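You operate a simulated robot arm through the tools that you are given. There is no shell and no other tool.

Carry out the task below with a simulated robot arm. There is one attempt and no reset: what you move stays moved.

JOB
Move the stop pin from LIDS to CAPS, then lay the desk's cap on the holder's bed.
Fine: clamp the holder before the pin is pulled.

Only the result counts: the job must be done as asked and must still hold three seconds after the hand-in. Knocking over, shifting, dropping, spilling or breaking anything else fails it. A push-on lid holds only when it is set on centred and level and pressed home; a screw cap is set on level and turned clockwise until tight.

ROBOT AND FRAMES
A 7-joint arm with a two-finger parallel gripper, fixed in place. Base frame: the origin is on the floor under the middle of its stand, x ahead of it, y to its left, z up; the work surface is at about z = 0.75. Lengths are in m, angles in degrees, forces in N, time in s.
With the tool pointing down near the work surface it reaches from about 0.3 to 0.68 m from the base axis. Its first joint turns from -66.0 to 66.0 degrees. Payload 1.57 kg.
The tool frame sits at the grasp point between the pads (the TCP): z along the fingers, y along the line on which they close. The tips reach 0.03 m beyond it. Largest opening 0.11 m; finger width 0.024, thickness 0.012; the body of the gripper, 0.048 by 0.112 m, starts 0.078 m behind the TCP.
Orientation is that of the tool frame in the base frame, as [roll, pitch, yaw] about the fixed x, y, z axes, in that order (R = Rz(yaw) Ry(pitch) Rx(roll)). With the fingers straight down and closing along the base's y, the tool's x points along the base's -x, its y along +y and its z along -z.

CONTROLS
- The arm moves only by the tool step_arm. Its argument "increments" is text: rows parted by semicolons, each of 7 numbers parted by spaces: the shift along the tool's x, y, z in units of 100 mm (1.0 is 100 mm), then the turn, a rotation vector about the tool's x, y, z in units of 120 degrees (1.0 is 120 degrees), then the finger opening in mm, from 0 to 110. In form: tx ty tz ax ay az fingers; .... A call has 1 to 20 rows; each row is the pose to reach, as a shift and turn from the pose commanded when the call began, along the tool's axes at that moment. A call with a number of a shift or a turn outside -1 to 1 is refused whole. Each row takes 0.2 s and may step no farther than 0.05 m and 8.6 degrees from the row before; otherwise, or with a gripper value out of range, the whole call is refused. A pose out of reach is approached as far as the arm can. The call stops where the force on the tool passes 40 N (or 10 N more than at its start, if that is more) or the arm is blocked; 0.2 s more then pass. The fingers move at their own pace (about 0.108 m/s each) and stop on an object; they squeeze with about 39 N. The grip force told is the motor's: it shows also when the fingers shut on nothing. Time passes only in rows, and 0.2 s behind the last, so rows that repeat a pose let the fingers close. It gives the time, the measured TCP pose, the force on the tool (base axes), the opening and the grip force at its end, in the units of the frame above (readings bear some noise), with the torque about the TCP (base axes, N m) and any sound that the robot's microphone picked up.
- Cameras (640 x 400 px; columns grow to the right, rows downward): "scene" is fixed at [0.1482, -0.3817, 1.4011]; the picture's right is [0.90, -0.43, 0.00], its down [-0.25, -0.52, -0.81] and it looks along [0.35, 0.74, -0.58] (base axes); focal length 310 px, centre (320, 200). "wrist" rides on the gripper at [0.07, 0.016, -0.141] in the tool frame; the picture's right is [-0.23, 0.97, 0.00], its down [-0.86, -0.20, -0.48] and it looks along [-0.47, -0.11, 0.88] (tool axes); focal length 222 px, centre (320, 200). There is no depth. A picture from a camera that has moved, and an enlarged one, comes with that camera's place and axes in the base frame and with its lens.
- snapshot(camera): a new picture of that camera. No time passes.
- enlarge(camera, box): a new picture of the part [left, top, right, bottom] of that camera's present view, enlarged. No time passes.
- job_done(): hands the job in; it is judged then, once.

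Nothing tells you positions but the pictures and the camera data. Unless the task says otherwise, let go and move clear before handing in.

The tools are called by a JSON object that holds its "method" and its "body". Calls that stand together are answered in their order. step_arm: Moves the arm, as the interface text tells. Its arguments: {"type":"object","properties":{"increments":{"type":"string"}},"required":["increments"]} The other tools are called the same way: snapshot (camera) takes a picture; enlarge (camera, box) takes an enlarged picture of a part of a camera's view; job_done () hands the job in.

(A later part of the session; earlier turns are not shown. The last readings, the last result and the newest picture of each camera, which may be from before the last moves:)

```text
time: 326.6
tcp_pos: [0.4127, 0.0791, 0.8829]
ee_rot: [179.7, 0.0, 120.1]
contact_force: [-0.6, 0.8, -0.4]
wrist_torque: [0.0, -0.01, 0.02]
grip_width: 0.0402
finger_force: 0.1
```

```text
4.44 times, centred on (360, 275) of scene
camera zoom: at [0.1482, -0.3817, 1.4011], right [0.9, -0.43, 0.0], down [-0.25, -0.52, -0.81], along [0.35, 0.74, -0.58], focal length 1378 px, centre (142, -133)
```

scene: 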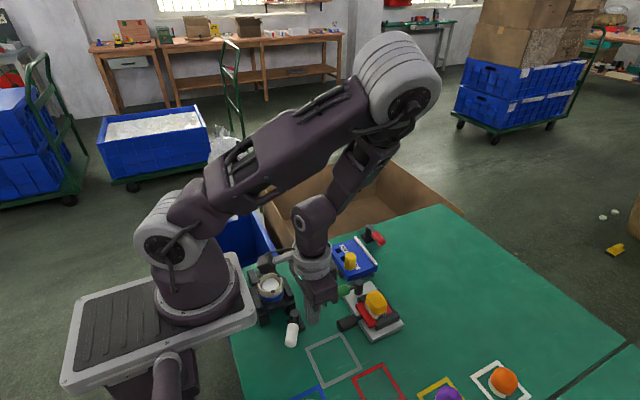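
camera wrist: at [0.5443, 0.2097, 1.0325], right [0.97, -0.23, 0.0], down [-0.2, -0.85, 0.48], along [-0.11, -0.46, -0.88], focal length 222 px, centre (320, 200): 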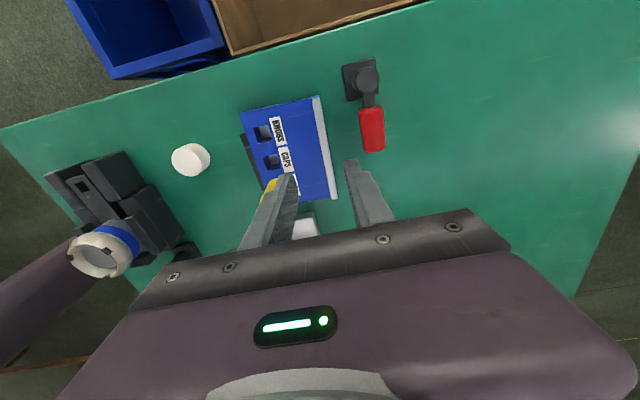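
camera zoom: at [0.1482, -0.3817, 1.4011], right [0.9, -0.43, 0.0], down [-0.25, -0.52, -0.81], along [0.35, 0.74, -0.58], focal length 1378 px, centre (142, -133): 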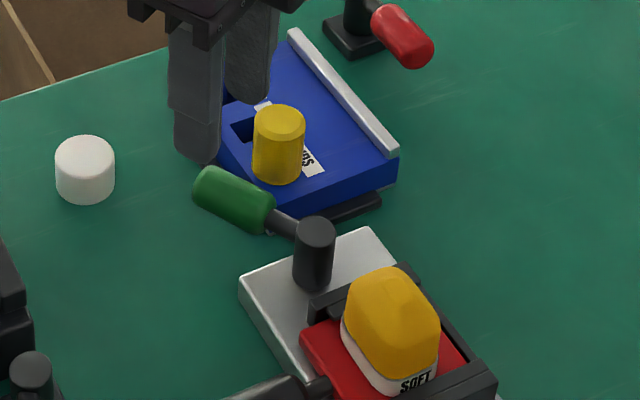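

{"method": "step_arm", "body": {"increments": "0 0 0.3 0 0 0 40; 0 0 0.55 0 0 0 40; 0 0 0.675 0 0 0 40; -0.002 -0.083 0.675 0 0 -0.0667 40; -0.015 -0.166 0.675 0 0 -0.133 40; -0.04 -0.2445 0.675 0 0 -0.2 40; -0.075 -0.3205 0.675 0 0 -0.267 40; -0.1215 -0.39 0.675 0 0 -0.333 40; -0.176 -0.453 0.675 0 0 -0.4 40; -0.238 -0.507 0.675 0 0 -0.467 40; -0.3 -0.548 0.675 0 0 -0.525 40; -0.3 -0.548 0.675 0 0 -0.525 32; -0.3 -0.548 0.675 0 0 -0.525 26; -0.3 -0.555 0.675 0 0 -0.525 22; -0.3 -0.555 0.675 0 0 -0.525 20"}}

{"method": "enlarge", "body": {"camera": "wrist", "box": [230, 110, 410, 240]}}

{"method": "enlarge", "body": {"camera": "scene", "box": [320, 250, 420, 340]}}

```text
time: 329.8
tcp_pos: [0.3802, 0.0261, 0.8175]
ee_rot: [179.9, 0.3, -177.0]
contact_force: [1.0, 7.6, -6.1]
wrist_torque: [0.1, -0.07, -0.6]
grip_width: 0.0257
finger_force: 37.2
```

```text
3.08 times, centred on (320, 175) of wrist
camera zoom: at [0.3088, 0.0389, 0.9567], right [0.18, 0.98, 0.0], down [0.86, -0.16, 0.48], along [0.48, -0.08, -0.88], focal length 684 px, centre (320, 277)
```

zoom: 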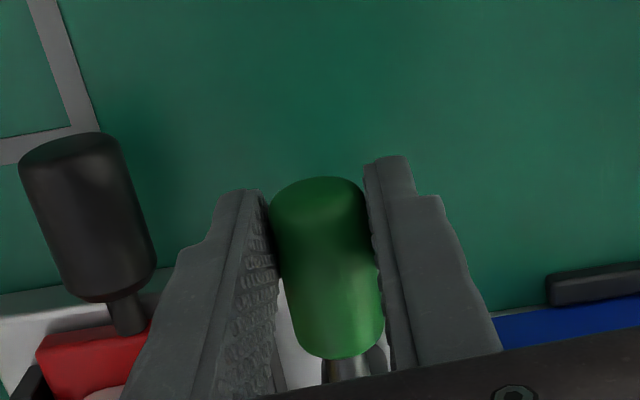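

```text
4.44 times, centred on (370, 295) of scene
camera zoom: at [0.1483, -0.3816, 1.4012], right [0.9, -0.43, 0.0], down [-0.25, -0.52, -0.81], along [0.35, 0.74, -0.58], focal length 1378 px, centre (98, -222)
```

zoom: 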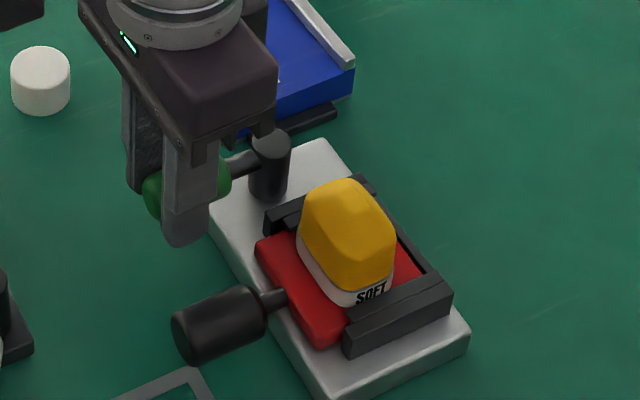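

{"method": "step_arm", "body": {"increments": "0 0.005 0 0 0 0 30; 0 0.01 0 0 0 0 45; 0 0.01 -0.35 0 0 0 45; 0 0.01 -0.7 0 0 0.01 60; -0.3 0.3 -0.7 0 0 0.025 60; -0.6 0.6 -0.7 0 0 0.025 60; -0.83 0.75 -0.6 0 0 0.025 60; -0.83 0.75 -0.45 0 0 0.025 60"}}

{"method": "enlarge", "body": {"camera": "wrist", "box": [220, 80, 420, 230]}}

{"method": "enlarge", "body": {"camera": "scene", "box": [320, 210, 410, 290]}}

```text
time: 331.6
tcp_pos: [0.4593, 0.1057, 0.8614]
ee_rot: [179.8, 0.4, -180.0]
contact_force: [-0.8, 1.4, 0.1]
wrist_torque: [0.0, -0.01, 0.01]
grip_width: 0.0602
finger_force: 0.1
```

```text
2.67 times, centred on (320, 155) of wrist
camera zoom: at [0.3892, 0.1225, 1.0027], right [0.23, 0.97, 0.0], down [0.85, -0.2, 0.48], along [0.47, -0.11, -0.88], focal length 592 px, centre (320, 320)
```

zoom: 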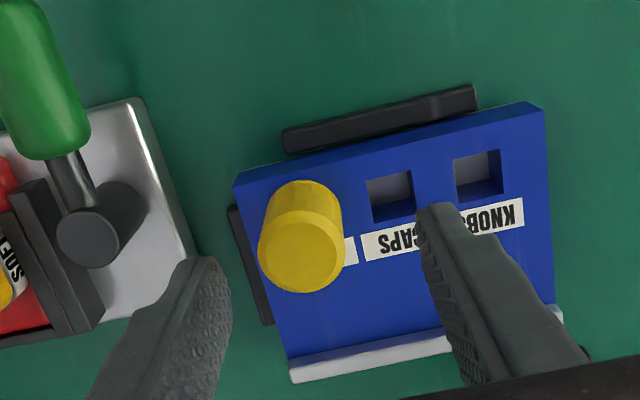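

```text
5.00 times, centred on (365, 250) of scene
camera zoom: at [0.1482, -0.3817, 1.4011], right [0.9, -0.43, 0.0], down [-0.25, -0.52, -0.81], along [0.35, 0.74, -0.58], focal length 1550 px, centre (95, -50)
```

zoom: 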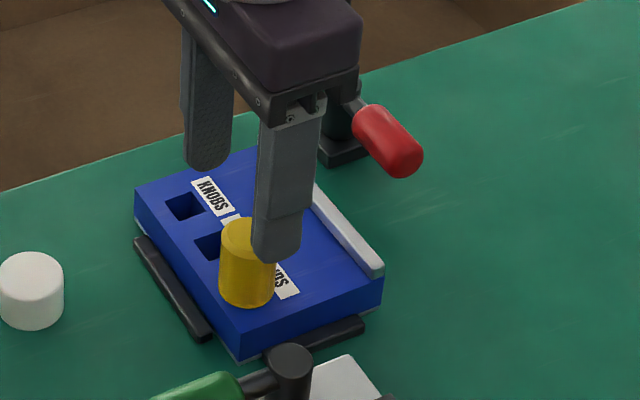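

{"method": "step_arm", "body": {"increments": "0 -0.065 0 0 0 0 60; 0 -0.065 0.25 0 0 0 60; 0 -0.065 0.45 0 0 0 60; 0 -0.065 0.51 0 0 0 50; 0 -0.065 0.51 0 0 0 45"}}

{"method": "enlarge", "body": {"camera": "wrist", "box": [220, 80, 420, 230]}}

```text
time: 332.8
tcp_pos: [0.4603, 0.0991, 0.8113]
ee_rot: [180.0, 0.3, -180.0]
contact_force: [-0.5, 0.1, 0.7]
wrist_torque: [-0.03, 0.02, 0.0]
grip_width: 0.0451
finger_force: 0.1
```

```text
2.67 times, centred on (320, 155) of wrist
camera zoom: at [0.3887, 0.1151, 0.9512], right [0.23, 0.97, 0.0], down [0.85, -0.2, 0.48], along [0.47, -0.11, -0.88], focal length 592 px, centre (320, 320)
```

zoom: 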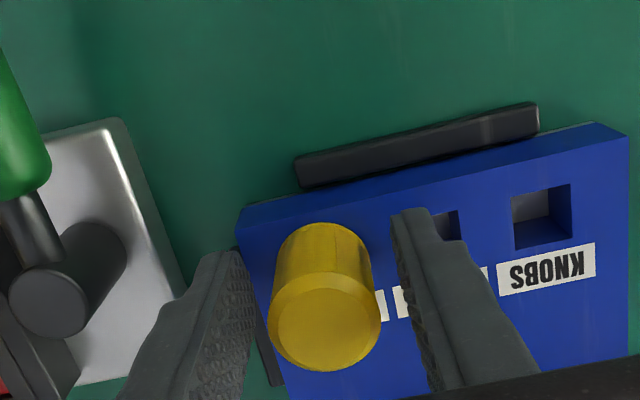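

{"method": "step_arm", "body": {"increments": "-0.012 0.006 0 0 0 0 34; -0.012 0.006 0 0 0 0 28; -0.012 0.006 0 0 0 0 24; -0.012 0.006 0 0 0 0 24"}}

{"method": "enlarge", "body": {"camera": "scene", "box": [335, 240, 385, 290]}}

{"method": "step_arm", "body": {"increments": "0 0 -0.01 0 0 0 24; 0 0 -0.02 0 0 0 24; 0 0 -0.03 0 0 0 24; 0 0 -0.03 0 0 0 24"}}

{"method": "enlarge", "body": {"camera": "scene", "box": [335, 240, 385, 290]}}

```text
time: 333.8
tcp_pos: [0.4603, 0.0989, 0.8122]
ee_rot: [179.8, 0.2, 180.0]
contact_force: [0.8, 0.8, -0.1]
wrist_torque: [0.0, 0.02, -0.01]
grip_width: 0.0287
finger_force: 38.4
```

```text
8.00 times, centred on (360, 265) of scene
camera zoom: at [0.1482, -0.3817, 1.4011], right [0.9, -0.43, 0.0], down [-0.25, -0.52, -0.81], along [0.35, 0.74, -0.58], focal length 2480 px, centre (0, -320)
```

zoom: 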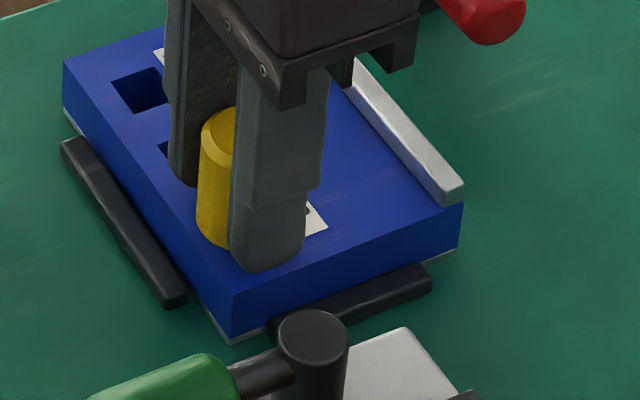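

```text
time: 334.8
tcp_pos: [0.4612, 0.0998, 0.815]
ee_rot: [180.0, 0.2, 180.0]
contact_force: [-0.3, 0.2, -1.0]
wrist_torque: [-0.02, 0.01, 0.03]
grip_width: 0.0282
finger_force: 38.7
```

```text
8.00 times, centred on (360, 265) of scene
camera zoom: at [0.1482, -0.3817, 1.4011], right [0.9, -0.43, 0.0], down [-0.25, -0.52, -0.81], along [0.35, 0.74, -0.58], focal length 2480 px, centre (0, -320)
```

zoom: 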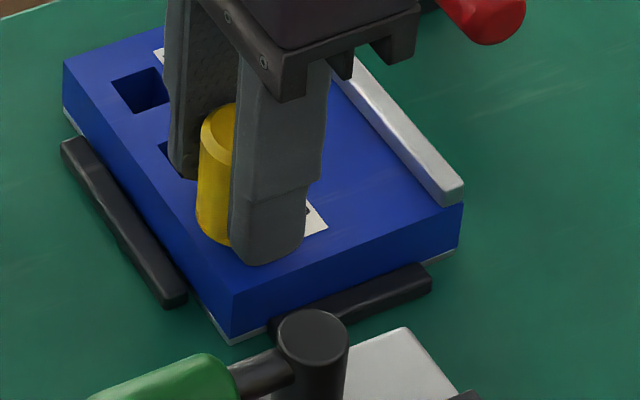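

The pin stays free with the green lever back at its original position, so the green lever was irrelevant — the pin's initial retention had simply broken loose (with the red clamp closed). Now I'll lift the pin fully out and look at the holes.

{"method": "step_arm", "body": {"increments": "0 0 -0.1 0 0 0 24; 0 0 -0.2 0 0 0 24; 0 0 -0.4 0 0 0 24; 0 0 -0.6 0 0 0 24; 0 0 -0.75 0 0 0 24; 0 0 -0.75 0 0 0 24"}}

{"method": "snapshot", "body": {"camera": "wrist"}}

{"method": "enlarge", "body": {"camera": "wrist", "box": [220, 60, 440, 220]}}

{"method": "enlarge", "body": {"camera": "scene", "box": [320, 210, 410, 290]}}

```text
time: 336.2
tcp_pos: [0.4602, 0.0981, 0.8894]
ee_rot: [180.0, 0.3, -179.9]
contact_force: [-0.2, -0.5, -1.0]
wrist_torque: [0.0, 0.02, 0.0]
grip_width: 0.0288
finger_force: 38.9
```

```text
taken
camera wrist: at [0.3891, 0.1159, 1.0297], right [0.23, 0.97, 0.0], down [0.85, -0.2, 0.48], along [0.47, -0.11, -0.88], focal length 222 px, centre (320, 200)
```

wrist: 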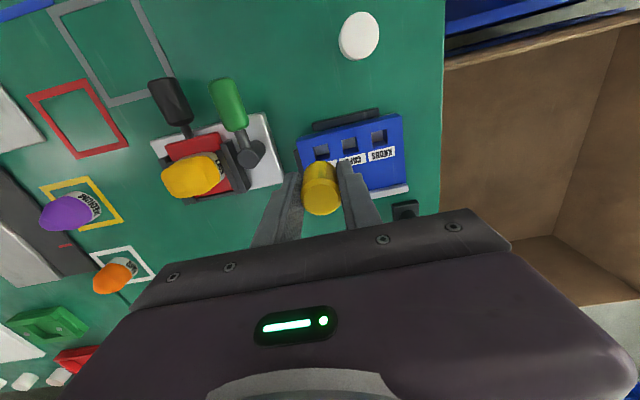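

```text
2.50 times, centred on (330, 140) of wrist
camera zoom: at [0.3891, 0.1159, 1.0297], right [0.23, 0.97, 0.0], down [0.85, -0.2, 0.48], along [0.47, -0.11, -0.88], focal length 555 px, centre (295, 350)
```

zoom: 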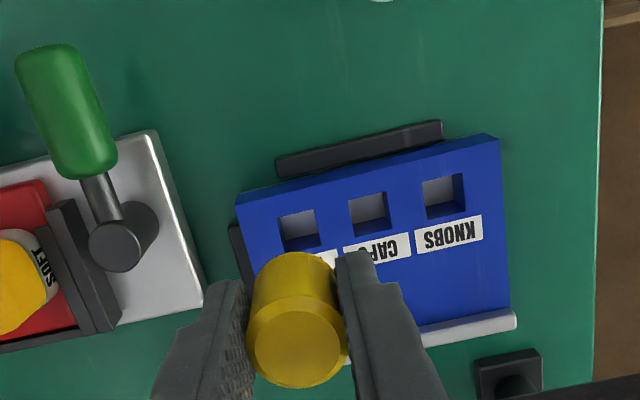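

```text
5.00 times, centred on (365, 250) of scene
camera zoom: at [0.1482, -0.3817, 1.4011], right [0.9, -0.43, 0.0], down [-0.25, -0.52, -0.81], along [0.35, 0.74, -0.58], focal length 1550 px, centre (95, -50)
```

zoom: 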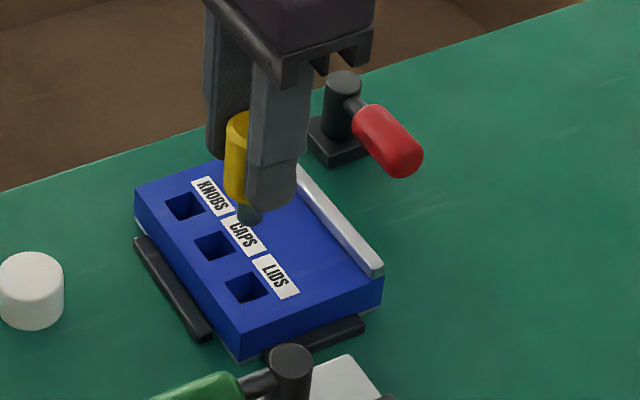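

The pin is out; the three holes are clear, with CAPS about 34 mm toward +y of LIDS. I'll move over to CAPS and lower to just above the hole to check alignment.

{"method": "step_arm", "body": {"increments": "-0.01 0.15 0 0 0 0 24; -0.022 0.343 0 0 0 0 24; -0.022 0.343 0.2 0 0 0 24; -0.022 0.343 0.4 0 0 0 24; -0.022 0.343 0.4 0 0 0 24"}}

{"method": "enlarge", "body": {"camera": "scene", "box": [335, 240, 385, 290]}}

{"method": "enlarge", "body": {"camera": "wrist", "box": [220, 60, 440, 220]}}

```text
time: 337.4
tcp_pos: [0.4614, 0.1324, 0.8496]
ee_rot: [179.9, 0.4, -179.9]
contact_force: [0.2, -0.4, 0.4]
wrist_torque: [-0.01, 0.0, 0.03]
grip_width: 0.0283
finger_force: 38.2
```

```text
8.00 times, centred on (360, 265) of scene
camera zoom: at [0.1482, -0.3817, 1.4011], right [0.9, -0.43, 0.0], down [-0.25, -0.52, -0.81], along [0.35, 0.74, -0.58], focal length 2480 px, centre (0, -320)
```

zoom: 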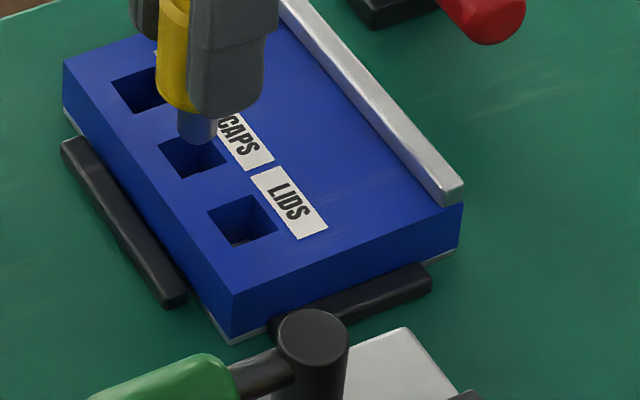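

```text
2.50 times, centred on (330, 140) of wrist
camera zoom: at [0.3912, 0.1493, 0.9898], right [0.23, 0.97, 0.0], down [0.85, -0.2, 0.48], along [0.47, -0.11, -0.88], focal length 555 px, centre (295, 350)
```

zoom: 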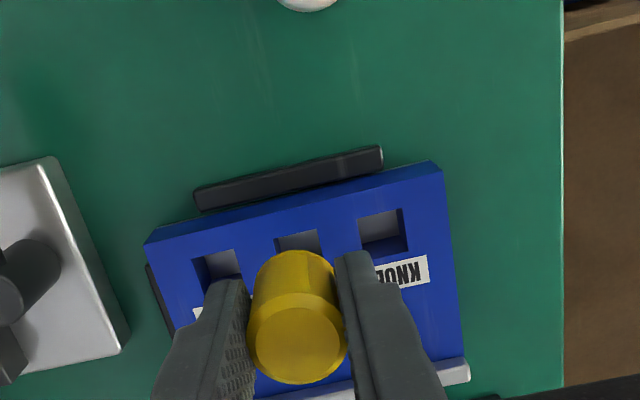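

The shank hangs just over the CAPS hole. I'll shift about 1 mm toward +y and lower slowly, watching the force in case the tip lands on the rim.

{"method": "step_arm", "body": {"increments": "-0.003 0.009 0 0 0 0 24; -0.003 0.009 0.08 0 0 0 24; -0.003 0.009 0.13 0 0 0 24; -0.003 0.009 0.16 0 0 0 24; -0.003 0.009 0.19 0 0 0 24"}}

{"method": "enlarge", "body": {"camera": "scene", "box": [335, 240, 385, 290]}}

```text
time: 338.6
tcp_pos: [0.4629, 0.1342, 0.8307]
ee_rot: [179.9, 0.3, 179.9]
contact_force: [0.1, -0.9, 0.0]
wrist_torque: [0.02, -0.02, -0.01]
grip_width: 0.0281
finger_force: 38.6
```

```text
8.00 times, centred on (360, 265) of scene
camera zoom: at [0.1482, -0.3817, 1.4011], right [0.9, -0.43, 0.0], down [-0.25, -0.52, -0.81], along [0.35, 0.74, -0.58], focal length 2480 px, centre (0, -320)
```

zoom: 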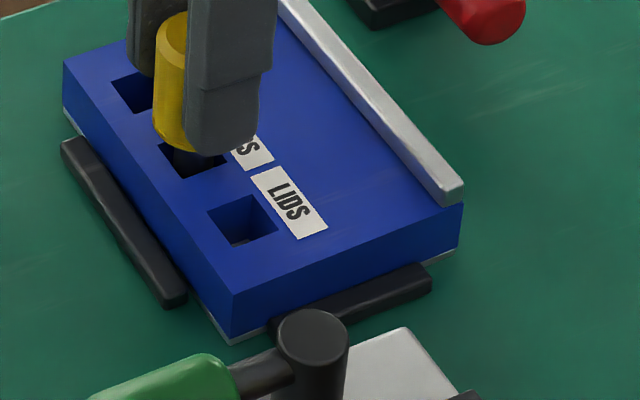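

The shank is entering the CAPS hole with no contact force. I'll continue down to the seat.

{"method": "step_arm", "body": {"increments": "0 0 0.05 0 0 0 24; 0 0 0.1 0 0 0 24; 0 0 0.14 0 0 0 24; 0 0 0.17 0 0 0 24; 0 0 0.18 0 0 0 24"}}

{"method": "step_arm", "body": {"increments": "0 0 0.01 0 0 0 24; 0 0 0.02 0 0 0 24"}}

{"method": "enlarge", "body": {"camera": "scene", "box": [335, 240, 385, 290]}}

```text
time: 339.4
tcp_pos: [0.4623, 0.1339, 0.8196]
ee_rot: [179.9, 0.3, -179.9]
contact_force: [-4.2, -0.4, 16.2]
wrist_torque: [0.92, 0.08, 0.05]
grip_width: 0.0275
finger_force: 37.7
stopped in row 3: the force on the tool passed its limit at 51 N (the readings are from after the stop); the commanded pose is now the measured one
```

```text
time: 339.9
tcp_pos: [0.463, 0.1347, 0.8192]
ee_rot: [179.9, 0.3, 179.9]
contact_force: [-5.5, -0.5, 17.0]
wrist_torque: [0.86, 0.04, 0.01]
grip_width: 0.0276
finger_force: 38.0
stopped in row 2: the force on the tool passed its limit at 46 N (the readings are from after the stop); the commanded pose is now the measured one
```

```text
8.00 times, centred on (360, 265) of scene
camera zoom: at [0.1479, -0.3818, 1.4011], right [0.9, -0.43, 0.0], down [-0.25, -0.52, -0.81], along [0.35, 0.74, -0.58], focal length 2480 px, centre (0, -320)
```

zoom: 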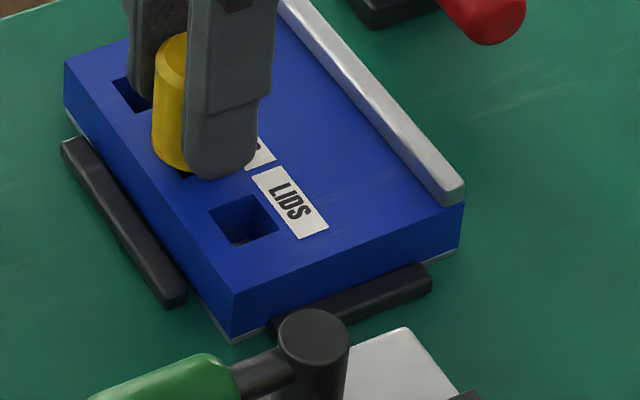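

It stopped about 7 mm short of the seat, so the shank is catching inside. I'll lift a little and look.

{"method": "step_arm", "body": {"increments": "0 0 -0.04 0 0 0 24; 0 0 -0.06 0 0 0 24; 0 0 -0.06 0 0 0 24"}}

{"method": "enlarge", "body": {"camera": "wrist", "box": [240, 80, 420, 220]}}

{"method": "enlarge", "body": {"camera": "scene", "box": [340, 240, 370, 270]}}

```text
time: 340.7
tcp_pos: [0.4629, 0.1335, 0.8243]
ee_rot: [179.7, 0.3, 179.9]
contact_force: [0.3, 0.7, -3.2]
wrist_torque: [0.12, 0.09, -0.02]
grip_width: 0.0283
finger_force: 38.4
```

```text
2.86 times, centred on (330, 150) of wrist
camera zoom: at [0.3918, 0.1508, 0.9645], right [0.23, 0.97, 0.0], down [0.85, -0.2, 0.48], along [0.47, -0.11, -0.88], focal length 635 px, centre (291, 343)
```

zoom: 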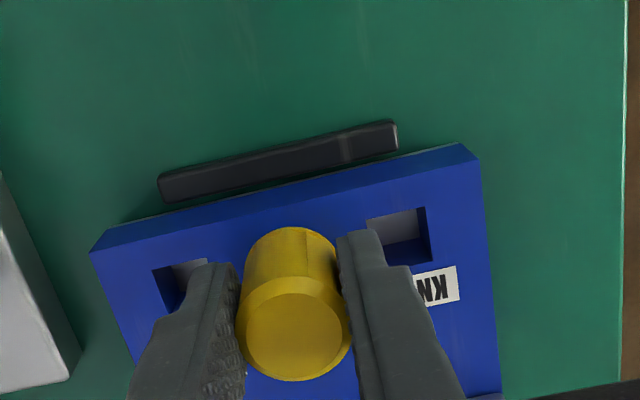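

```text
13.33 times, centred on (355, 255) of scene
camera zoom: at [0.1483, -0.3817, 1.4011], right [0.9, -0.43, 0.0], down [-0.25, -0.52, -0.81], along [0.35, 0.74, -0.58], focal length 4134 px, centre (-147, -533)
```

zoom: 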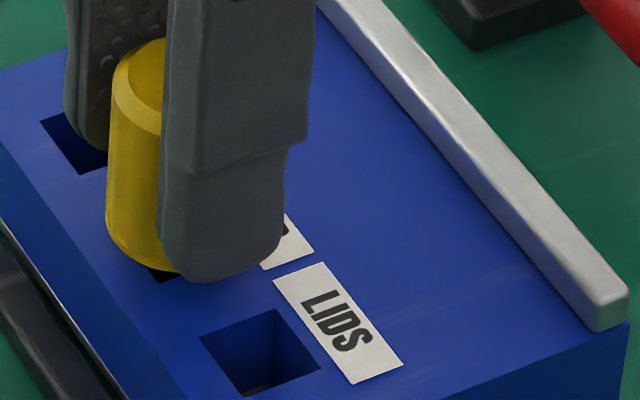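

The block has come up slightly with the pin (−3 N), so the shank is gripping in the CAPS hole. I'll lower it straight back to the table.

{"method": "step_arm", "body": {"increments": "0 0 0.015 0 0 0 24; 0 0 0.03 0 0 0 24; 0 0 0.04 0 0 0 24; 0 0 0.045 0 0 0 24"}}

{"method": "enlarge", "body": {"camera": "scene", "box": [335, 240, 385, 290]}}

```text
time: 341.7
tcp_pos: [0.4645, 0.1348, 0.8198]
ee_rot: [179.7, 0.4, -180.0]
contact_force: [-2.6, 4.3, 10.2]
wrist_torque: [-0.5, 0.04, 0.01]
grip_width: 0.0286
finger_force: 39.0
```

```text
8.00 times, centred on (360, 265) of scene
camera zoom: at [0.148, -0.3817, 1.4012], right [0.9, -0.43, 0.0], down [-0.25, -0.52, -0.81], along [0.35, 0.74, -0.58], focal length 2480 px, centre (0, -320)
```

zoom: 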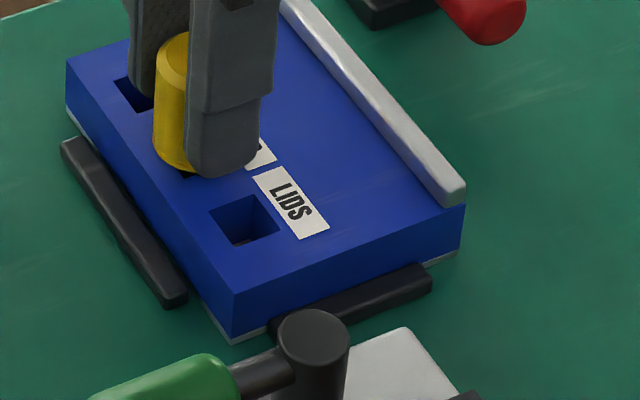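

Rather than fight the side load, I'll let go so the pin can align itself, then press it home from above with closed fingertips on its head.

{"method": "step_arm", "body": {"increments": "0 0 -0.005 0 0 0 30; 0 0 -0.005 0 0 0 45; 0 0 -0.005 0 0 0 60; 0 0 -0.3 0 0 0 60; 0 0 -0.7 0 0 0 60; 0 0 -0.7 0 0 0 60"}}

{"method": "enlarge", "body": {"camera": "wrist", "box": [240, 80, 420, 220]}}

{"method": "enlarge", "body": {"camera": "scene", "box": [335, 240, 385, 290]}}

```text
time: 343.1
tcp_pos: [0.4611, 0.1343, 0.8907]
ee_rot: [179.9, 0.3, -179.9]
contact_force: [0.6, 0.8, 0.4]
wrist_torque: [-0.01, 0.03, 0.02]
grip_width: 0.0599
finger_force: 0.2
```

```text
2.86 times, centred on (330, 150) of wrist
camera zoom: at [0.3909, 0.1512, 1.031], right [0.23, 0.97, 0.0], down [0.85, -0.2, 0.48], along [0.47, -0.11, -0.88], focal length 635 px, centre (291, 343)
```

zoom: 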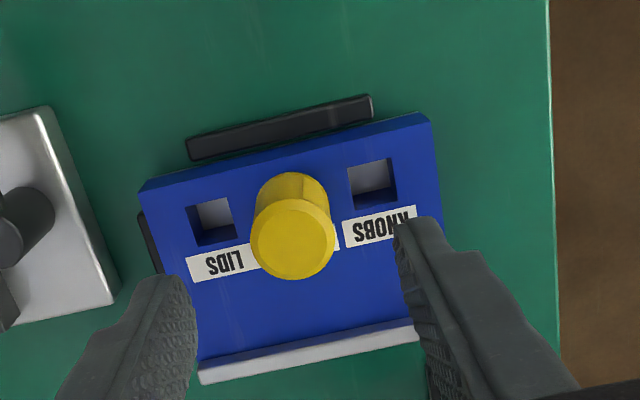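

```text
8.00 times, centred on (360, 265) of scene
camera zoom: at [0.1482, -0.3817, 1.4011], right [0.9, -0.43, 0.0], down [-0.25, -0.52, -0.81], along [0.35, 0.74, -0.58], focal length 2480 px, centre (0, -320)
```

zoom: 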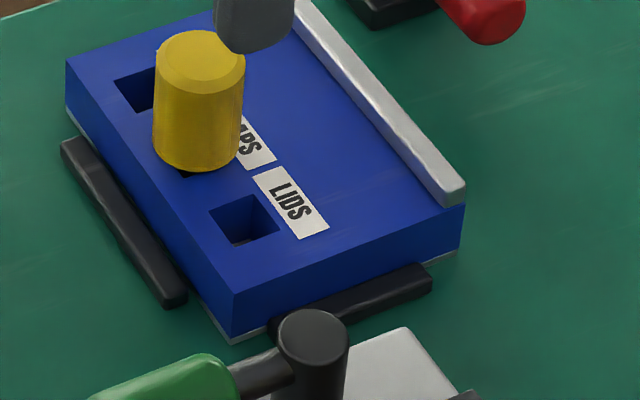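

The pin stands in CAPS, about 6–7 mm proud and right under the tool axis. I'll close the fingers and press its head straight down.

{"method": "step_arm", "body": {"increments": "0 0 0 0 0 0 20; 0 0 0 0 0 0 0; 0 0 0.1 0 0 0 0; 0 0 0.2 0 0 0 0; 0 0 0.26 0 0 0 0; 0 0 0.29 0 0 0 0; 0 0 0.31 0 0 0 0; 0 0 0.33 0 0 0 0; 0 0 0.35 0 0 0 0"}}

{"method": "enlarge", "body": {"camera": "scene", "box": [335, 240, 385, 290]}}

```text
time: 345.1
tcp_pos: [0.4635, 0.1347, 0.8551]
ee_rot: [179.8, 0.2, 179.9]
contact_force: [-0.1, -0.4, 0.3]
wrist_torque: [-0.02, 0.04, -0.01]
grip_width: 0.0002
finger_force: 21.4
```

```text
8.00 times, centred on (360, 265) of scene
camera zoom: at [0.1482, -0.3817, 1.4011], right [0.9, -0.43, 0.0], down [-0.25, -0.52, -0.81], along [0.35, 0.74, -0.58], focal length 2480 px, centre (0, -320)
```

zoom: 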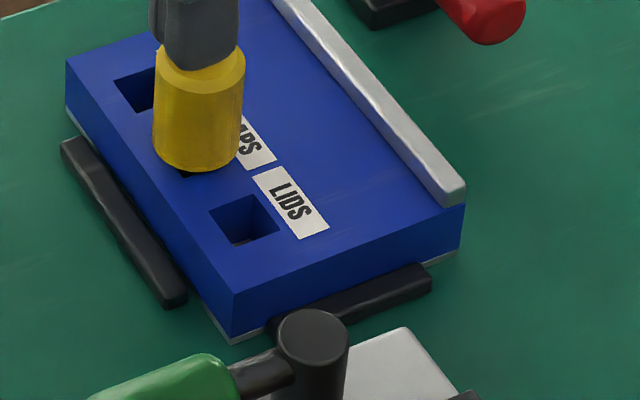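

{"method": "step_arm", "body": {"increments": "0 0 0.01 0 0 0 0; 0 0 0.02 0 0 0 0; 0 0 0.03 0 0 0 0"}}

{"method": "step_arm", "body": {"increments": "0 0 0.008 0 0 0 0; 0 0 0.016 0 0 0 0; 0 0 0.022 0 0 0 0"}}

{"method": "enlarge", "body": {"camera": "scene", "box": [335, 240, 385, 290]}}

```text
time: 345.9
tcp_pos: [0.4637, 0.1341, 0.8522]
ee_rot: [179.7, 0.3, -180.0]
contact_force: [-0.1, -0.1, -0.3]
wrist_torque: [-0.05, -0.01, -0.03]
grip_width: 0.0
finger_force: 21.1
```

```text
time: 346.6
tcp_pos: [0.4638, 0.1343, 0.8526]
ee_rot: [179.7, 0.4, 180.0]
contact_force: [-4.3, 0.8, 13.9]
wrist_torque: [0.02, 0.26, 0.0]
grip_width: 0.0
finger_force: 21.7
stopped in row 3: the force on the tool passed its limit at 43 N (the readings are from after the stop); the commanded pose is now the measured one
```

```text
8.00 times, centred on (360, 265) of scene
camera zoom: at [0.1479, -0.3818, 1.4011], right [0.9, -0.43, 0.0], down [-0.25, -0.52, -0.81], along [0.35, 0.74, -0.58], focal length 2480 px, centre (0, -320)
```

zoom: 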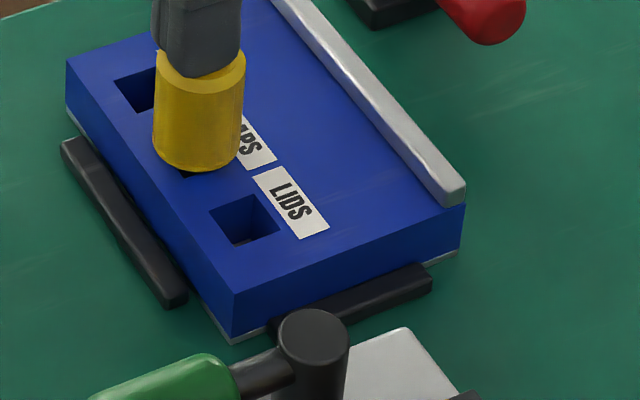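

{"method": "step_arm", "body": {"increments": "0 0 -0.1 0 0 0 0; 0 0 -0.4 0 0 0 0; 0 0 -0.7 0 0 0 30; 0 0 -0.7 0 0 0 60"}}

{"method": "enlarge", "body": {"camera": "scene", "box": [340, 240, 370, 270]}}

{"method": "enlarge", "body": {"camera": "wrist", "box": [280, 110, 380, 190]}}

```text
time: 347.6
tcp_pos: [0.4637, 0.1339, 0.9227]
ee_rot: [179.8, 0.5, -180.0]
contact_force: [0.1, 0.2, 0.4]
wrist_torque: [0.0, -0.01, -0.01]
grip_width: 0.06
finger_force: 0.1
```

```text
13.33 times, centred on (355, 255) of scene
camera zoom: at [0.1482, -0.3817, 1.4011], right [0.9, -0.43, 0.0], down [-0.25, -0.52, -0.81], along [0.35, 0.74, -0.58], focal length 4134 px, centre (-147, -533)
```

zoom: 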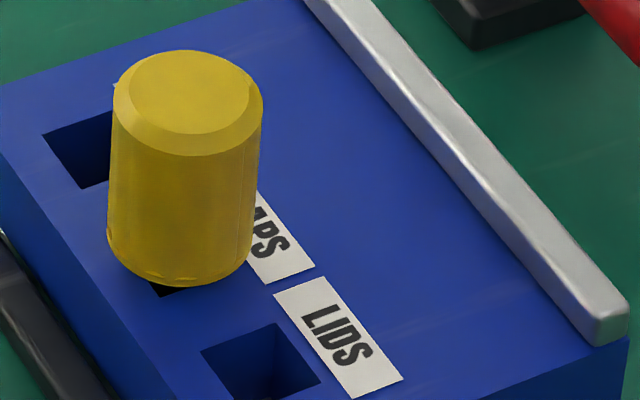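

```text
5.00 times, centred on (330, 150) of wrist
camera zoom: at [0.3924, 0.149, 1.0626], right [0.23, 0.97, 0.01], down [0.85, -0.2, 0.48], along [0.47, -0.1, -0.87], focal length 1111 px, centre (270, 450)
```

zoom: 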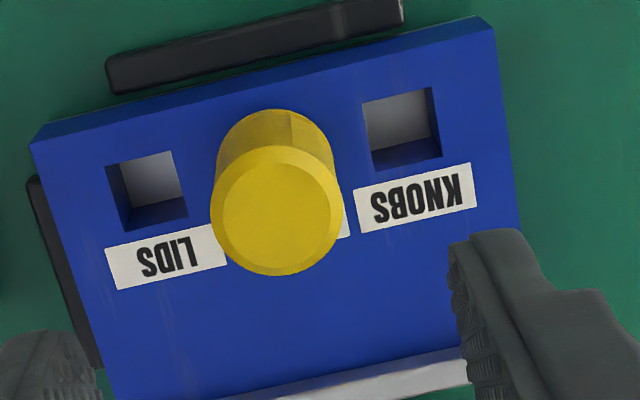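

The pin sits about 1.5 mm off-centre toward −x in the CAPS hole, which is why it wedges. I'll re-grip it, press lightly toward the −x fence while lifting (which freed it before), and re-enter better centred.

{"method": "step_arm", "body": {"increments": "0 0 0.3 0 0 0 60; 0 0 0.7 0 0 0 60; 0 0 0.95 0 0 0 60; 0 0 1.0 0 0 0 45; 0 0 1.0 0 0 0 34; 0 0 1.0 0 0 0 28; 0 0 1.0 0 0 0 24; 0 0 1.0 0 0 0 24"}}

{"method": "step_arm", "body": {"increments": "0.008 0 0 0 0 0 24; 0.015 0 0 0 0 0 24"}}

{"method": "enlarge", "body": {"camera": "scene", "box": [335, 240, 385, 290]}}

```text
time: 349.4
tcp_pos: [0.4652, 0.1342, 0.8209]
ee_rot: [179.7, 0.4, 180.0]
contact_force: [-0.1, -1.1, -1.4]
wrist_torque: [-0.12, 0.01, -0.02]
grip_width: 0.0284
finger_force: 38.7
```

```text
time: 350.0
tcp_pos: [0.4636, 0.1348, 0.8229]
ee_rot: [179.7, 0.6, 180.0]
contact_force: [3.9, 0.7, 8.9]
wrist_torque: [-0.7, -0.02, 0.23]
grip_width: 0.0282
finger_force: 38.5
```

```text
8.00 times, centred on (360, 265) of scene
camera zoom: at [0.1482, -0.3817, 1.4011], right [0.9, -0.43, 0.0], down [-0.25, -0.52, -0.81], along [0.35, 0.74, -0.58], focal length 2480 px, centre (0, -320)
```

zoom: 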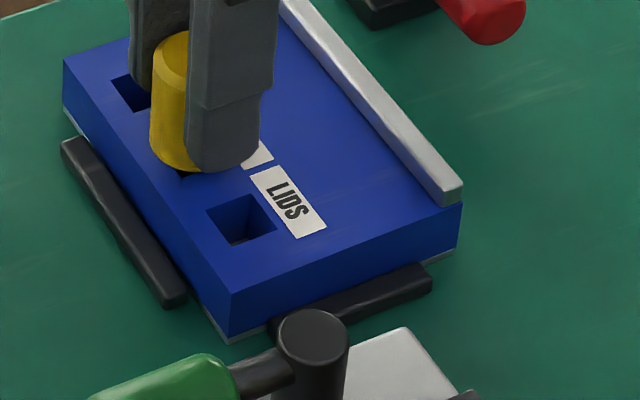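

{"method": "step_arm", "body": {"increments": "0.006 0 0 0 0 0 24; 0.01 0 0 0 0 0 24"}}

{"method": "step_arm", "body": {"increments": "0 0 -0.02 0 0 0 24; 0 0 -0.04 0 0 0 24; 0 0 -0.06 0 0 0 24; 0 0 -0.06 0 0 0 24"}}

{"method": "enlarge", "body": {"camera": "scene", "box": [335, 240, 385, 290]}}

```text
time: 350.6
tcp_pos: [0.4624, 0.1348, 0.8221]
ee_rot: [179.7, 0.6, 180.0]
contact_force: [6.6, 1.4, 12.5]
wrist_torque: [-0.72, -0.04, -0.05]
grip_width: 0.0284
finger_force: 38.0
```

```text
time: 351.6
tcp_pos: [0.4617, 0.1356, 0.8281]
ee_rot: [179.7, 0.3, 180.0]
contact_force: [-0.3, -0.6, -0.1]
wrist_torque: [0.05, 0.02, 0.02]
grip_width: 0.0283
finger_force: 37.8
```

```text
8.00 times, centred on (360, 265) of scene
camera zoom: at [0.1482, -0.3817, 1.4011], right [0.9, -0.43, 0.0], down [-0.25, -0.52, -0.81], along [0.35, 0.74, -0.58], focal length 2480 px, centre (0, -320)
```

zoom: 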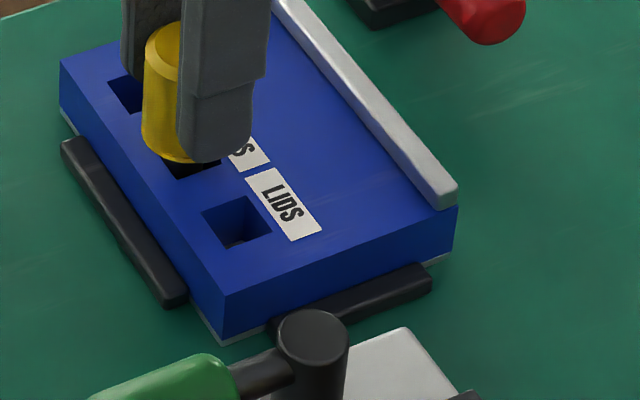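

Freed, with the block now in its corner. I'll find the hole's centre by gently touching its walls in x and y with the shank, then push in centred.

{"method": "step_arm", "body": {"increments": "0.005 0 0 0 0 0 24; 0.01 0 0 0 0 0 24"}}

{"method": "step_arm", "body": {"increments": "0.005 0 0 0 0 0 24; 0.01 0 0 0 0 0 24"}}

{"method": "step_arm", "body": {"increments": "0.005 0 0 0 0 0 24; 0.01 0 0 0 0 0 24"}}

```text
time: 352.2
tcp_pos: [0.4609, 0.1353, 0.8275]
ee_rot: [179.7, 0.5, -180.0]
contact_force: [0.7, -0.4, -0.1]
wrist_torque: [0.01, 0.0, -0.03]
grip_width: 0.0283
finger_force: 37.8
```

```text
time: 352.8
tcp_pos: [0.4597, 0.1356, 0.827]
ee_rot: [179.7, 0.4, -180.0]
contact_force: [0.0, 0.0, -0.1]
wrist_torque: [0.0, 0.03, 0.02]
grip_width: 0.0282
finger_force: 38.5
```

```text
time: 353.4
tcp_pos: [0.4597, 0.1358, 0.8284]
ee_rot: [179.6, 0.6, -180.0]
contact_force: [7.7, -1.3, -0.5]
wrist_torque: [-0.09, -0.44, 0.02]
grip_width: 0.0281
finger_force: 38.3
```

{"method": "step_arm", "body": {"increments": "-0.015 0 0 0 0 0 24; -0.03 0 0 0 0 0 24"}}

{"method": "step_arm", "body": {"increments": "-0.005 0 0 0 0 0 24; -0.01 0 0 0 0 0 24"}}

{"method": "step_arm", "body": {"increments": "-0.005 0 0 0 0 0 24; -0.01 0 0 0 0 0 24"}}

{"method": "step_arm", "body": {"increments": "-0.005 0 0 0 0 0 24; -0.01 0 0 0 0 0 24"}}

{"method": "enlarge", "body": {"camera": "scene", "box": [335, 240, 385, 290]}}

```text
time: 354.0
tcp_pos: [0.4602, 0.1357, 0.8268]
ee_rot: [179.8, 0.3, 180.0]
contact_force: [-0.4, 0.3, -0.5]
wrist_torque: [-0.01, -0.01, 0.01]
grip_width: 0.0284
finger_force: 38.1
```

```text
time: 354.6
tcp_pos: [0.462, 0.1359, 0.8271]
ee_rot: [179.6, 0.5, 180.0]
contact_force: [-0.1, -1.1, 0.4]
wrist_torque: [0.01, -0.02, 0.0]
grip_width: 0.0282
finger_force: 38.1
```

```text
time: 355.2
tcp_pos: [0.4645, 0.1346, 0.828]
ee_rot: [179.7, 0.4, -180.0]
contact_force: [-1.0, -0.8, 0.0]
wrist_torque: [0.03, 0.01, -0.01]
grip_width: 0.0282
finger_force: 38.5
```

```text
time: 355.8
tcp_pos: [0.4644, 0.1349, 0.8268]
ee_rot: [179.7, 0.4, -180.0]
contact_force: [-1.4, 0.1, 0.8]
wrist_torque: [-0.01, 0.03, -0.01]
grip_width: 0.0282
finger_force: 38.2
```

```text
8.00 times, centred on (360, 265) of scene
camera zoom: at [0.1482, -0.3817, 1.4011], right [0.9, -0.43, 0.0], down [-0.25, -0.52, -0.81], along [0.35, 0.74, -0.58], focal length 2480 px, centre (0, -320)
```

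zoom: 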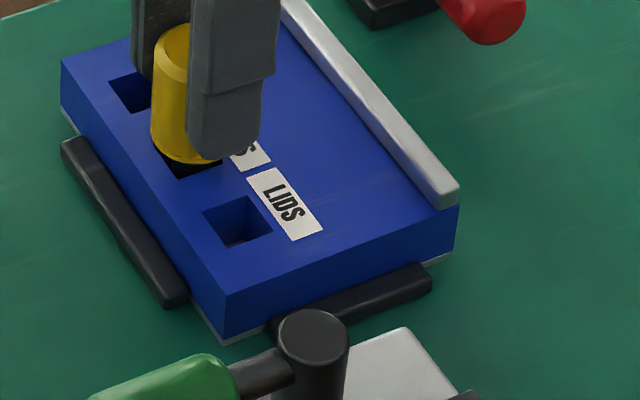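

{"method": "step_arm", "body": {"increments": "0.03 0 0 0 0 0 24; 0.06 0 0 0 0 0 24; 0.06 0 0 0 0 0 24; 0.045 0 0 0 0 0 24; 0.033 0 0 0 0 0 24"}}

{"method": "step_arm", "body": {"increments": "0 -0.01 0 0 0 0 24; 0 -0.015 0 0 0 0 24"}}

{"method": "step_arm", "body": {"increments": "0 -0.005 0 0 0 0 24; 0 -0.01 0 0 0 0 24"}}

{"method": "step_arm", "body": {"increments": "0 -0.005 0 0 0 0 24; 0 -0.01 0 0 0 0 24"}}

```text
time: 357.0
tcp_pos: [0.4589, 0.1349, 0.8275]
ee_rot: [179.9, 0.3, -179.9]
contact_force: [0.3, 0.1, -0.5]
wrist_torque: [-0.03, 0.02, -0.01]
grip_width: 0.0282
finger_force: 39.2
```

```text
time: 357.6
tcp_pos: [0.4613, 0.1336, 0.8282]
ee_rot: [179.6, 0.4, -180.0]
contact_force: [-0.7, -0.3, -0.3]
wrist_torque: [0.05, 0.0, -0.02]
grip_width: 0.0284
finger_force: 38.5
```

```text
time: 358.2
tcp_pos: [0.4606, 0.1329, 0.8275]
ee_rot: [179.7, 0.4, 180.0]
contact_force: [-0.2, 0.3, -0.6]
wrist_torque: [-0.02, 0.04, -0.03]
grip_width: 0.0283
finger_force: 38.8
```

```text
time: 358.8
tcp_pos: [0.46, 0.132, 0.8266]
ee_rot: [179.7, 0.4, 180.0]
contact_force: [-0.4, 1.5, 0.3]
wrist_torque: [0.09, 0.02, 0.01]
grip_width: 0.0282
finger_force: 38.0
```

{"method": "step_arm", "body": {"increments": "0 -0.005 0 0 0 0 24; 0 -0.01 0 0 0 0 24"}}

{"method": "step_arm", "body": {"increments": "0 0.03 0 0 0 0 24; 0 0.045 0 0 0 0 24"}}

{"method": "step_arm", "body": {"increments": "0 0.005 0 0 0 0 24; 0 0.01 0 0 0 0 24"}}

{"method": "step_arm", "body": {"increments": "0 0.005 0 0 0 0 24; 0 0.01 0 0 0 0 24"}}

```text
time: 359.4
tcp_pos: [0.4613, 0.1315, 0.8267]
ee_rot: [179.7, 0.5, -179.9]
contact_force: [-1.1, 5.4, 0.2]
wrist_torque: [0.29, 0.07, 0.03]
grip_width: 0.028
finger_force: 37.6
```

```text
time: 360.0
tcp_pos: [0.4609, 0.1352, 0.8275]
ee_rot: [179.8, 0.4, 180.0]
contact_force: [0.1, 0.8, 0.2]
wrist_torque: [-0.01, 0.0, 0.0]
grip_width: 0.028
finger_force: 37.8
```

```text
time: 360.6
tcp_pos: [0.4619, 0.1359, 0.8279]
ee_rot: [179.9, 0.4, 179.9]
contact_force: [-0.1, -0.2, 0.5]
wrist_torque: [-0.04, 0.01, 0.0]
grip_width: 0.0282
finger_force: 38.3
```

```text
time: 361.2
tcp_pos: [0.4618, 0.1361, 0.8271]
ee_rot: [179.7, 0.4, 180.0]
contact_force: [0.1, -0.3, -0.1]
wrist_torque: [-0.05, 0.03, 0.02]
grip_width: 0.0282
finger_force: 38.3
```

{"method": "step_arm", "body": {"increments": "0 0.005 0 0 0 0 24; 0 0.01 0 0 0 0 24"}}

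{"method": "step_arm", "body": {"increments": "0 0.005 0 0 0 0 24; 0 0.01 0 0 0 0 24"}}

{"method": "enlarge", "body": {"camera": "scene", "box": [335, 240, 385, 290]}}

```text
time: 361.8
tcp_pos: [0.4612, 0.1374, 0.8272]
ee_rot: [179.6, 0.4, -180.0]
contact_force: [0.9, -0.4, -0.1]
wrist_torque: [-0.1, -0.02, -0.01]
grip_width: 0.0282
finger_force: 38.6
```

```text
time: 362.4
tcp_pos: [0.461, 0.14, 0.8275]
ee_rot: [179.7, 0.5, -180.0]
contact_force: [1.0, -2.3, 1.9]
wrist_torque: [-0.13, -0.06, 0.01]
grip_width: 0.028
finger_force: 38.5
```

```text
8.00 times, centred on (360, 265) of scene
camera zoom: at [0.1482, -0.3818, 1.4011], right [0.9, -0.43, 0.0], down [-0.25, -0.52, -0.81], along [0.35, 0.74, -0.58], focal length 2480 px, centre (0, -320)
```

zoom: 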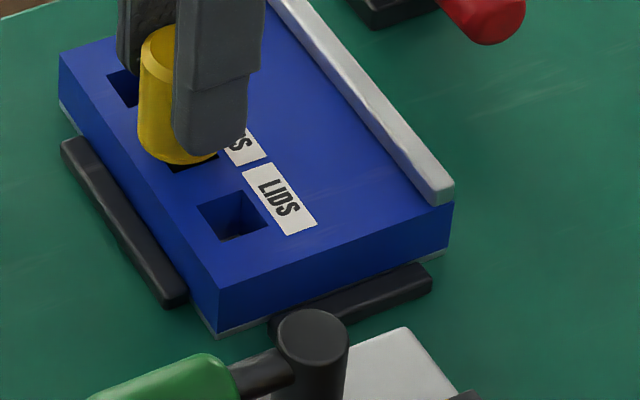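

The play is about ±2.1 mm; centring now means backing off ~2.1 mm from the +y wall. I'll centre and push down.

{"method": "step_arm", "body": {"increments": "0 -0.012 0 0 0 0 24; 0 -0.0215 0 0 0 0 24; 0 -0.0215 0.03 0 0 0 24; 0 -0.0215 0.06 0 0 0 24; 0 -0.0215 0.08 0 0 0 24"}}

{"method": "step_arm", "body": {"increments": "0 0 0.01 0 0 0 24; 0 0 0.02 0 0 0 24; 0 0 0.03 0 0 0 24"}}

{"method": "enlarge", "body": {"camera": "scene", "box": [335, 240, 385, 290]}}

```text
time: 363.6
tcp_pos: [0.4617, 0.137, 0.8192]
ee_rot: [179.5, 0.6, -179.9]
contact_force: [-0.4, 10.7, 30.7]
wrist_torque: [-0.2, -0.12, 0.14]
grip_width: 0.0282
finger_force: 38.7
```

```text
time: 364.1
tcp_pos: [0.4618, 0.1368, 0.8188]
ee_rot: [179.6, 0.5, -179.8]
contact_force: [-2.7, -0.1, 14.7]
wrist_torque: [-0.86, 0.03, 0.09]
grip_width: 0.0277
finger_force: 38.1
stopped in row 2: the force on the tool passed its limit at 46 N (the readings are from after the stop); the commanded pose is now the measured one
```

```text
8.00 times, centred on (360, 265) of scene
camera zoom: at [0.1479, -0.3818, 1.4011], right [0.9, -0.43, 0.0], down [-0.25, -0.52, -0.81], along [0.35, 0.74, -0.58], focal length 2480 px, centre (0, -320)
```

zoom: 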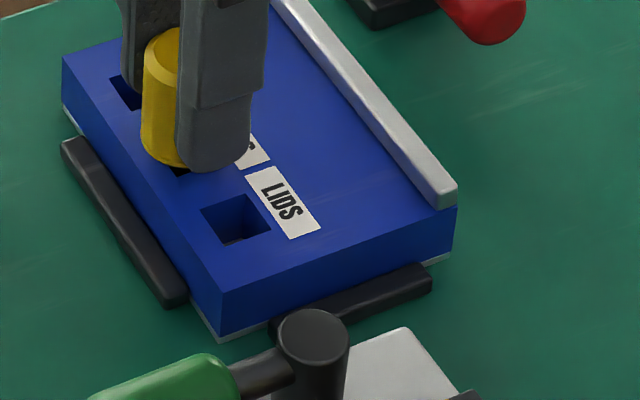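

It stopped at the same tool height, but this time my grip is higher on the head, so the pin may actually be home. I'll release and look.

{"method": "step_arm", "body": {"increments": "0 0 -0.003 0 0 0 30; 0 0 -0.003 0 0 0 45; 0 0 -0.003 0 0 0 60; 0 0 -0.3 0 0 0 60; 0 0 -0.7 0 0 0 60; 0 0 -0.9 0 0 0 60"}}

{"method": "enlarge", "body": {"camera": "scene", "box": [340, 240, 370, 270]}}

{"method": "enlarge", "body": {"camera": "scene", "box": [320, 210, 410, 290]}}

{"method": "enlarge", "body": {"camera": "wrist", "box": [280, 110, 380, 190]}}

```text
time: 365.5
tcp_pos: [0.4626, 0.1363, 0.9099]
ee_rot: [179.8, 0.5, -180.0]
contact_force: [0.8, -0.5, -0.5]
wrist_torque: [-0.02, -0.01, 0.01]
grip_width: 0.0601
finger_force: 0.0
```

```text
13.33 times, centred on (355, 255) of scene
camera zoom: at [0.1482, -0.3817, 1.4011], right [0.9, -0.43, 0.0], down [-0.25, -0.52, -0.81], along [0.35, 0.74, -0.58], focal length 4134 px, centre (-147, -533)
```

zoom: 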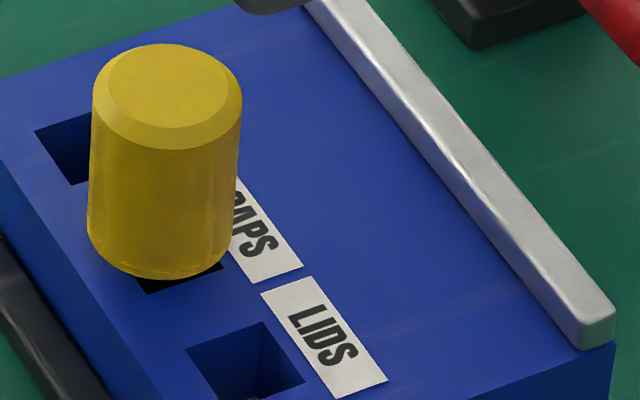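

```text
5.00 times, centred on (365, 250) of scene
camera zoom: at [0.1482, -0.3817, 1.4011], right [0.9, -0.43, 0.0], down [-0.25, -0.52, -0.81], along [0.35, 0.74, -0.58], focal length 1550 px, centre (95, -50)
```

zoom: 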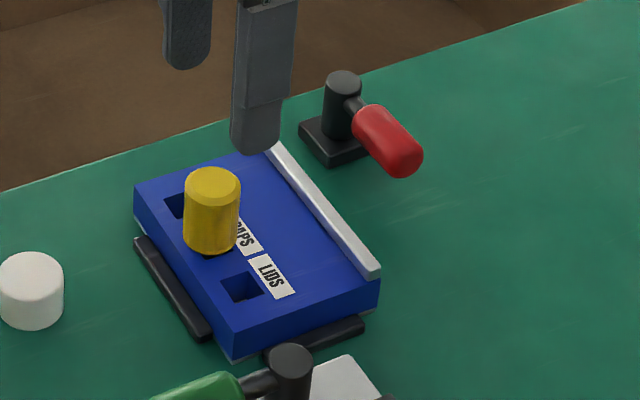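

```text
5.00 times, centred on (330, 150) of wrist
camera zoom: at [0.3908, 0.1522, 1.0483], right [0.23, 0.97, 0.01], down [0.85, -0.2, 0.49], along [0.47, -0.1, -0.87], focal length 1111 px, centre (270, 450)
```

zoom: 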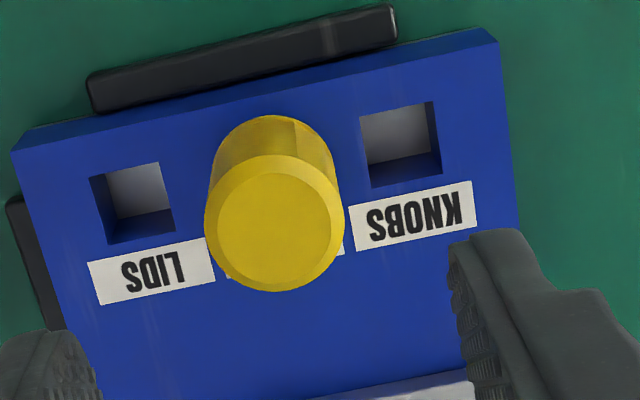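

The pin is in CAPS but still a few millimetres proud and slightly tilted. I'll re-grip, free it again against the fence, and re-enter using the same offset it had when seated in LIDS (exactly 33.7 mm along y).

{"method": "step_arm", "body": {"increments": "0 0 0.4 0 0 0 60; 0 0 0.8 0 0 0 60; 0 0 0.92 0 0 0 60; 0 0 0.96 0 0 0 45; 0 0 0.96 0 0 0 34; 0 0 0.96 0 0 0 26; 0 0 0.96 0 0 0 24; 0 0 0.96 0 0 0 24"}}

{"method": "enlarge", "body": {"camera": "wrist", "box": [220, 80, 420, 230]}}

{"method": "enlarge", "body": {"camera": "scene", "box": [335, 240, 385, 290]}}

```text
time: 367.3
tcp_pos: [0.4618, 0.1371, 0.8132]
ee_rot: [179.7, 0.4, -180.0]
contact_force: [1.4, 0.4, -0.1]
wrist_torque: [0.17, 0.02, 0.11]
grip_width: 0.0285
finger_force: 37.8
```

```text
2.67 times, centred on (320, 155) of wrist
camera zoom: at [0.3906, 0.153, 0.9526], right [0.23, 0.97, 0.01], down [0.85, -0.2, 0.49], along [0.47, -0.1, -0.87], focal length 592 px, centre (320, 320)
```

zoom: 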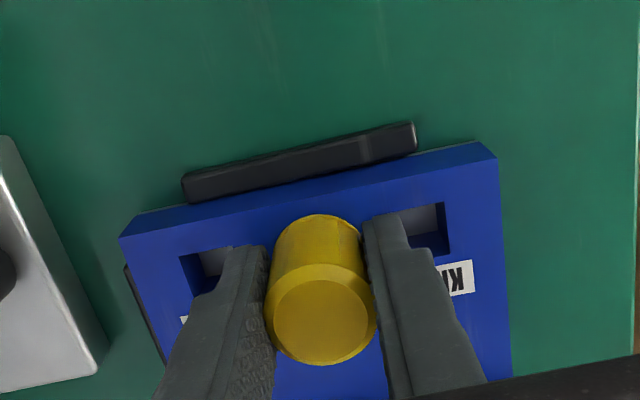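

```text
8.00 times, centred on (360, 265) of scene
camera zoom: at [0.1482, -0.3817, 1.4011], right [0.9, -0.43, 0.0], down [-0.25, -0.52, -0.81], along [0.35, 0.74, -0.58], focal length 2480 px, centre (0, -320)
```

zoom: 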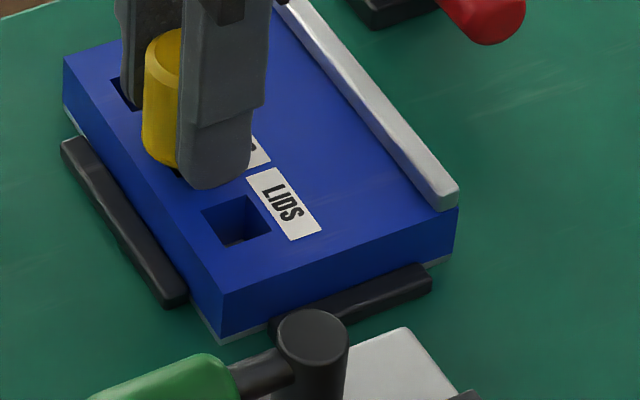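

{"method": "step_arm", "body": {"increments": "0.01 0 0 0 0 0 24; 0.02 0 0 0 0 0 24"}}

{"method": "step_arm", "body": {"increments": "0.005 0 0 0 0 0 24; 0.01 0 0 0 0 0 24"}}

{"method": "step_arm", "body": {"increments": "0 0 -0.02 0 0 0 24; 0 0 -0.04 0 0 0 24; 0 0 -0.06 0 0 0 24; 0 0 -0.06 0 0 0 24"}}

{"method": "enlarge", "body": {"camera": "scene", "box": [335, 240, 385, 290]}}

```text
time: 367.9
tcp_pos: [0.4612, 0.1365, 0.8131]
ee_rot: [179.7, 0.7, 180.0]
contact_force: [8.0, -1.9, -0.4]
wrist_torque: [-0.37, -0.38, 0.33]
grip_width: 0.0279
finger_force: 38.0
```

```text
time: 368.5
tcp_pos: [0.4605, 0.138, 0.8135]
ee_rot: [179.6, 0.6, 179.9]
contact_force: [14.5, -3.0, -0.2]
wrist_torque: [-0.41, -0.75, 0.1]
grip_width: 0.0286
finger_force: 38.7
```

```text
time: 369.5
tcp_pos: [0.4579, 0.1371, 0.8186]
ee_rot: [179.7, 0.4, 179.9]
contact_force: [0.8, -0.3, -0.6]
wrist_torque: [0.01, -0.03, -0.01]
grip_width: 0.0281
finger_force: 38.0
```

```text
8.00 times, centred on (360, 265) of scene
camera zoom: at [0.1482, -0.3817, 1.4011], right [0.9, -0.43, 0.0], down [-0.25, -0.52, -0.81], along [0.35, 0.74, -0.58], focal length 2480 px, centre (0, -320)
```

zoom: 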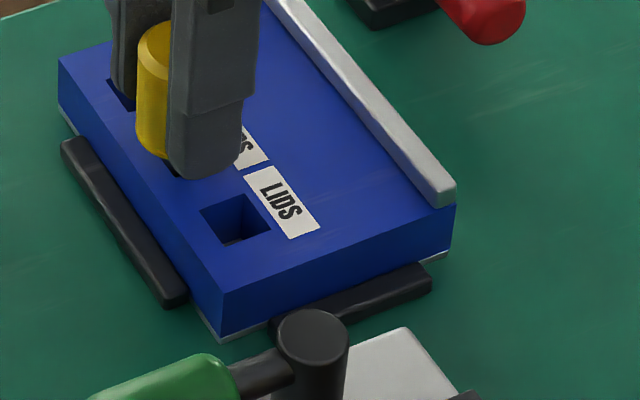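

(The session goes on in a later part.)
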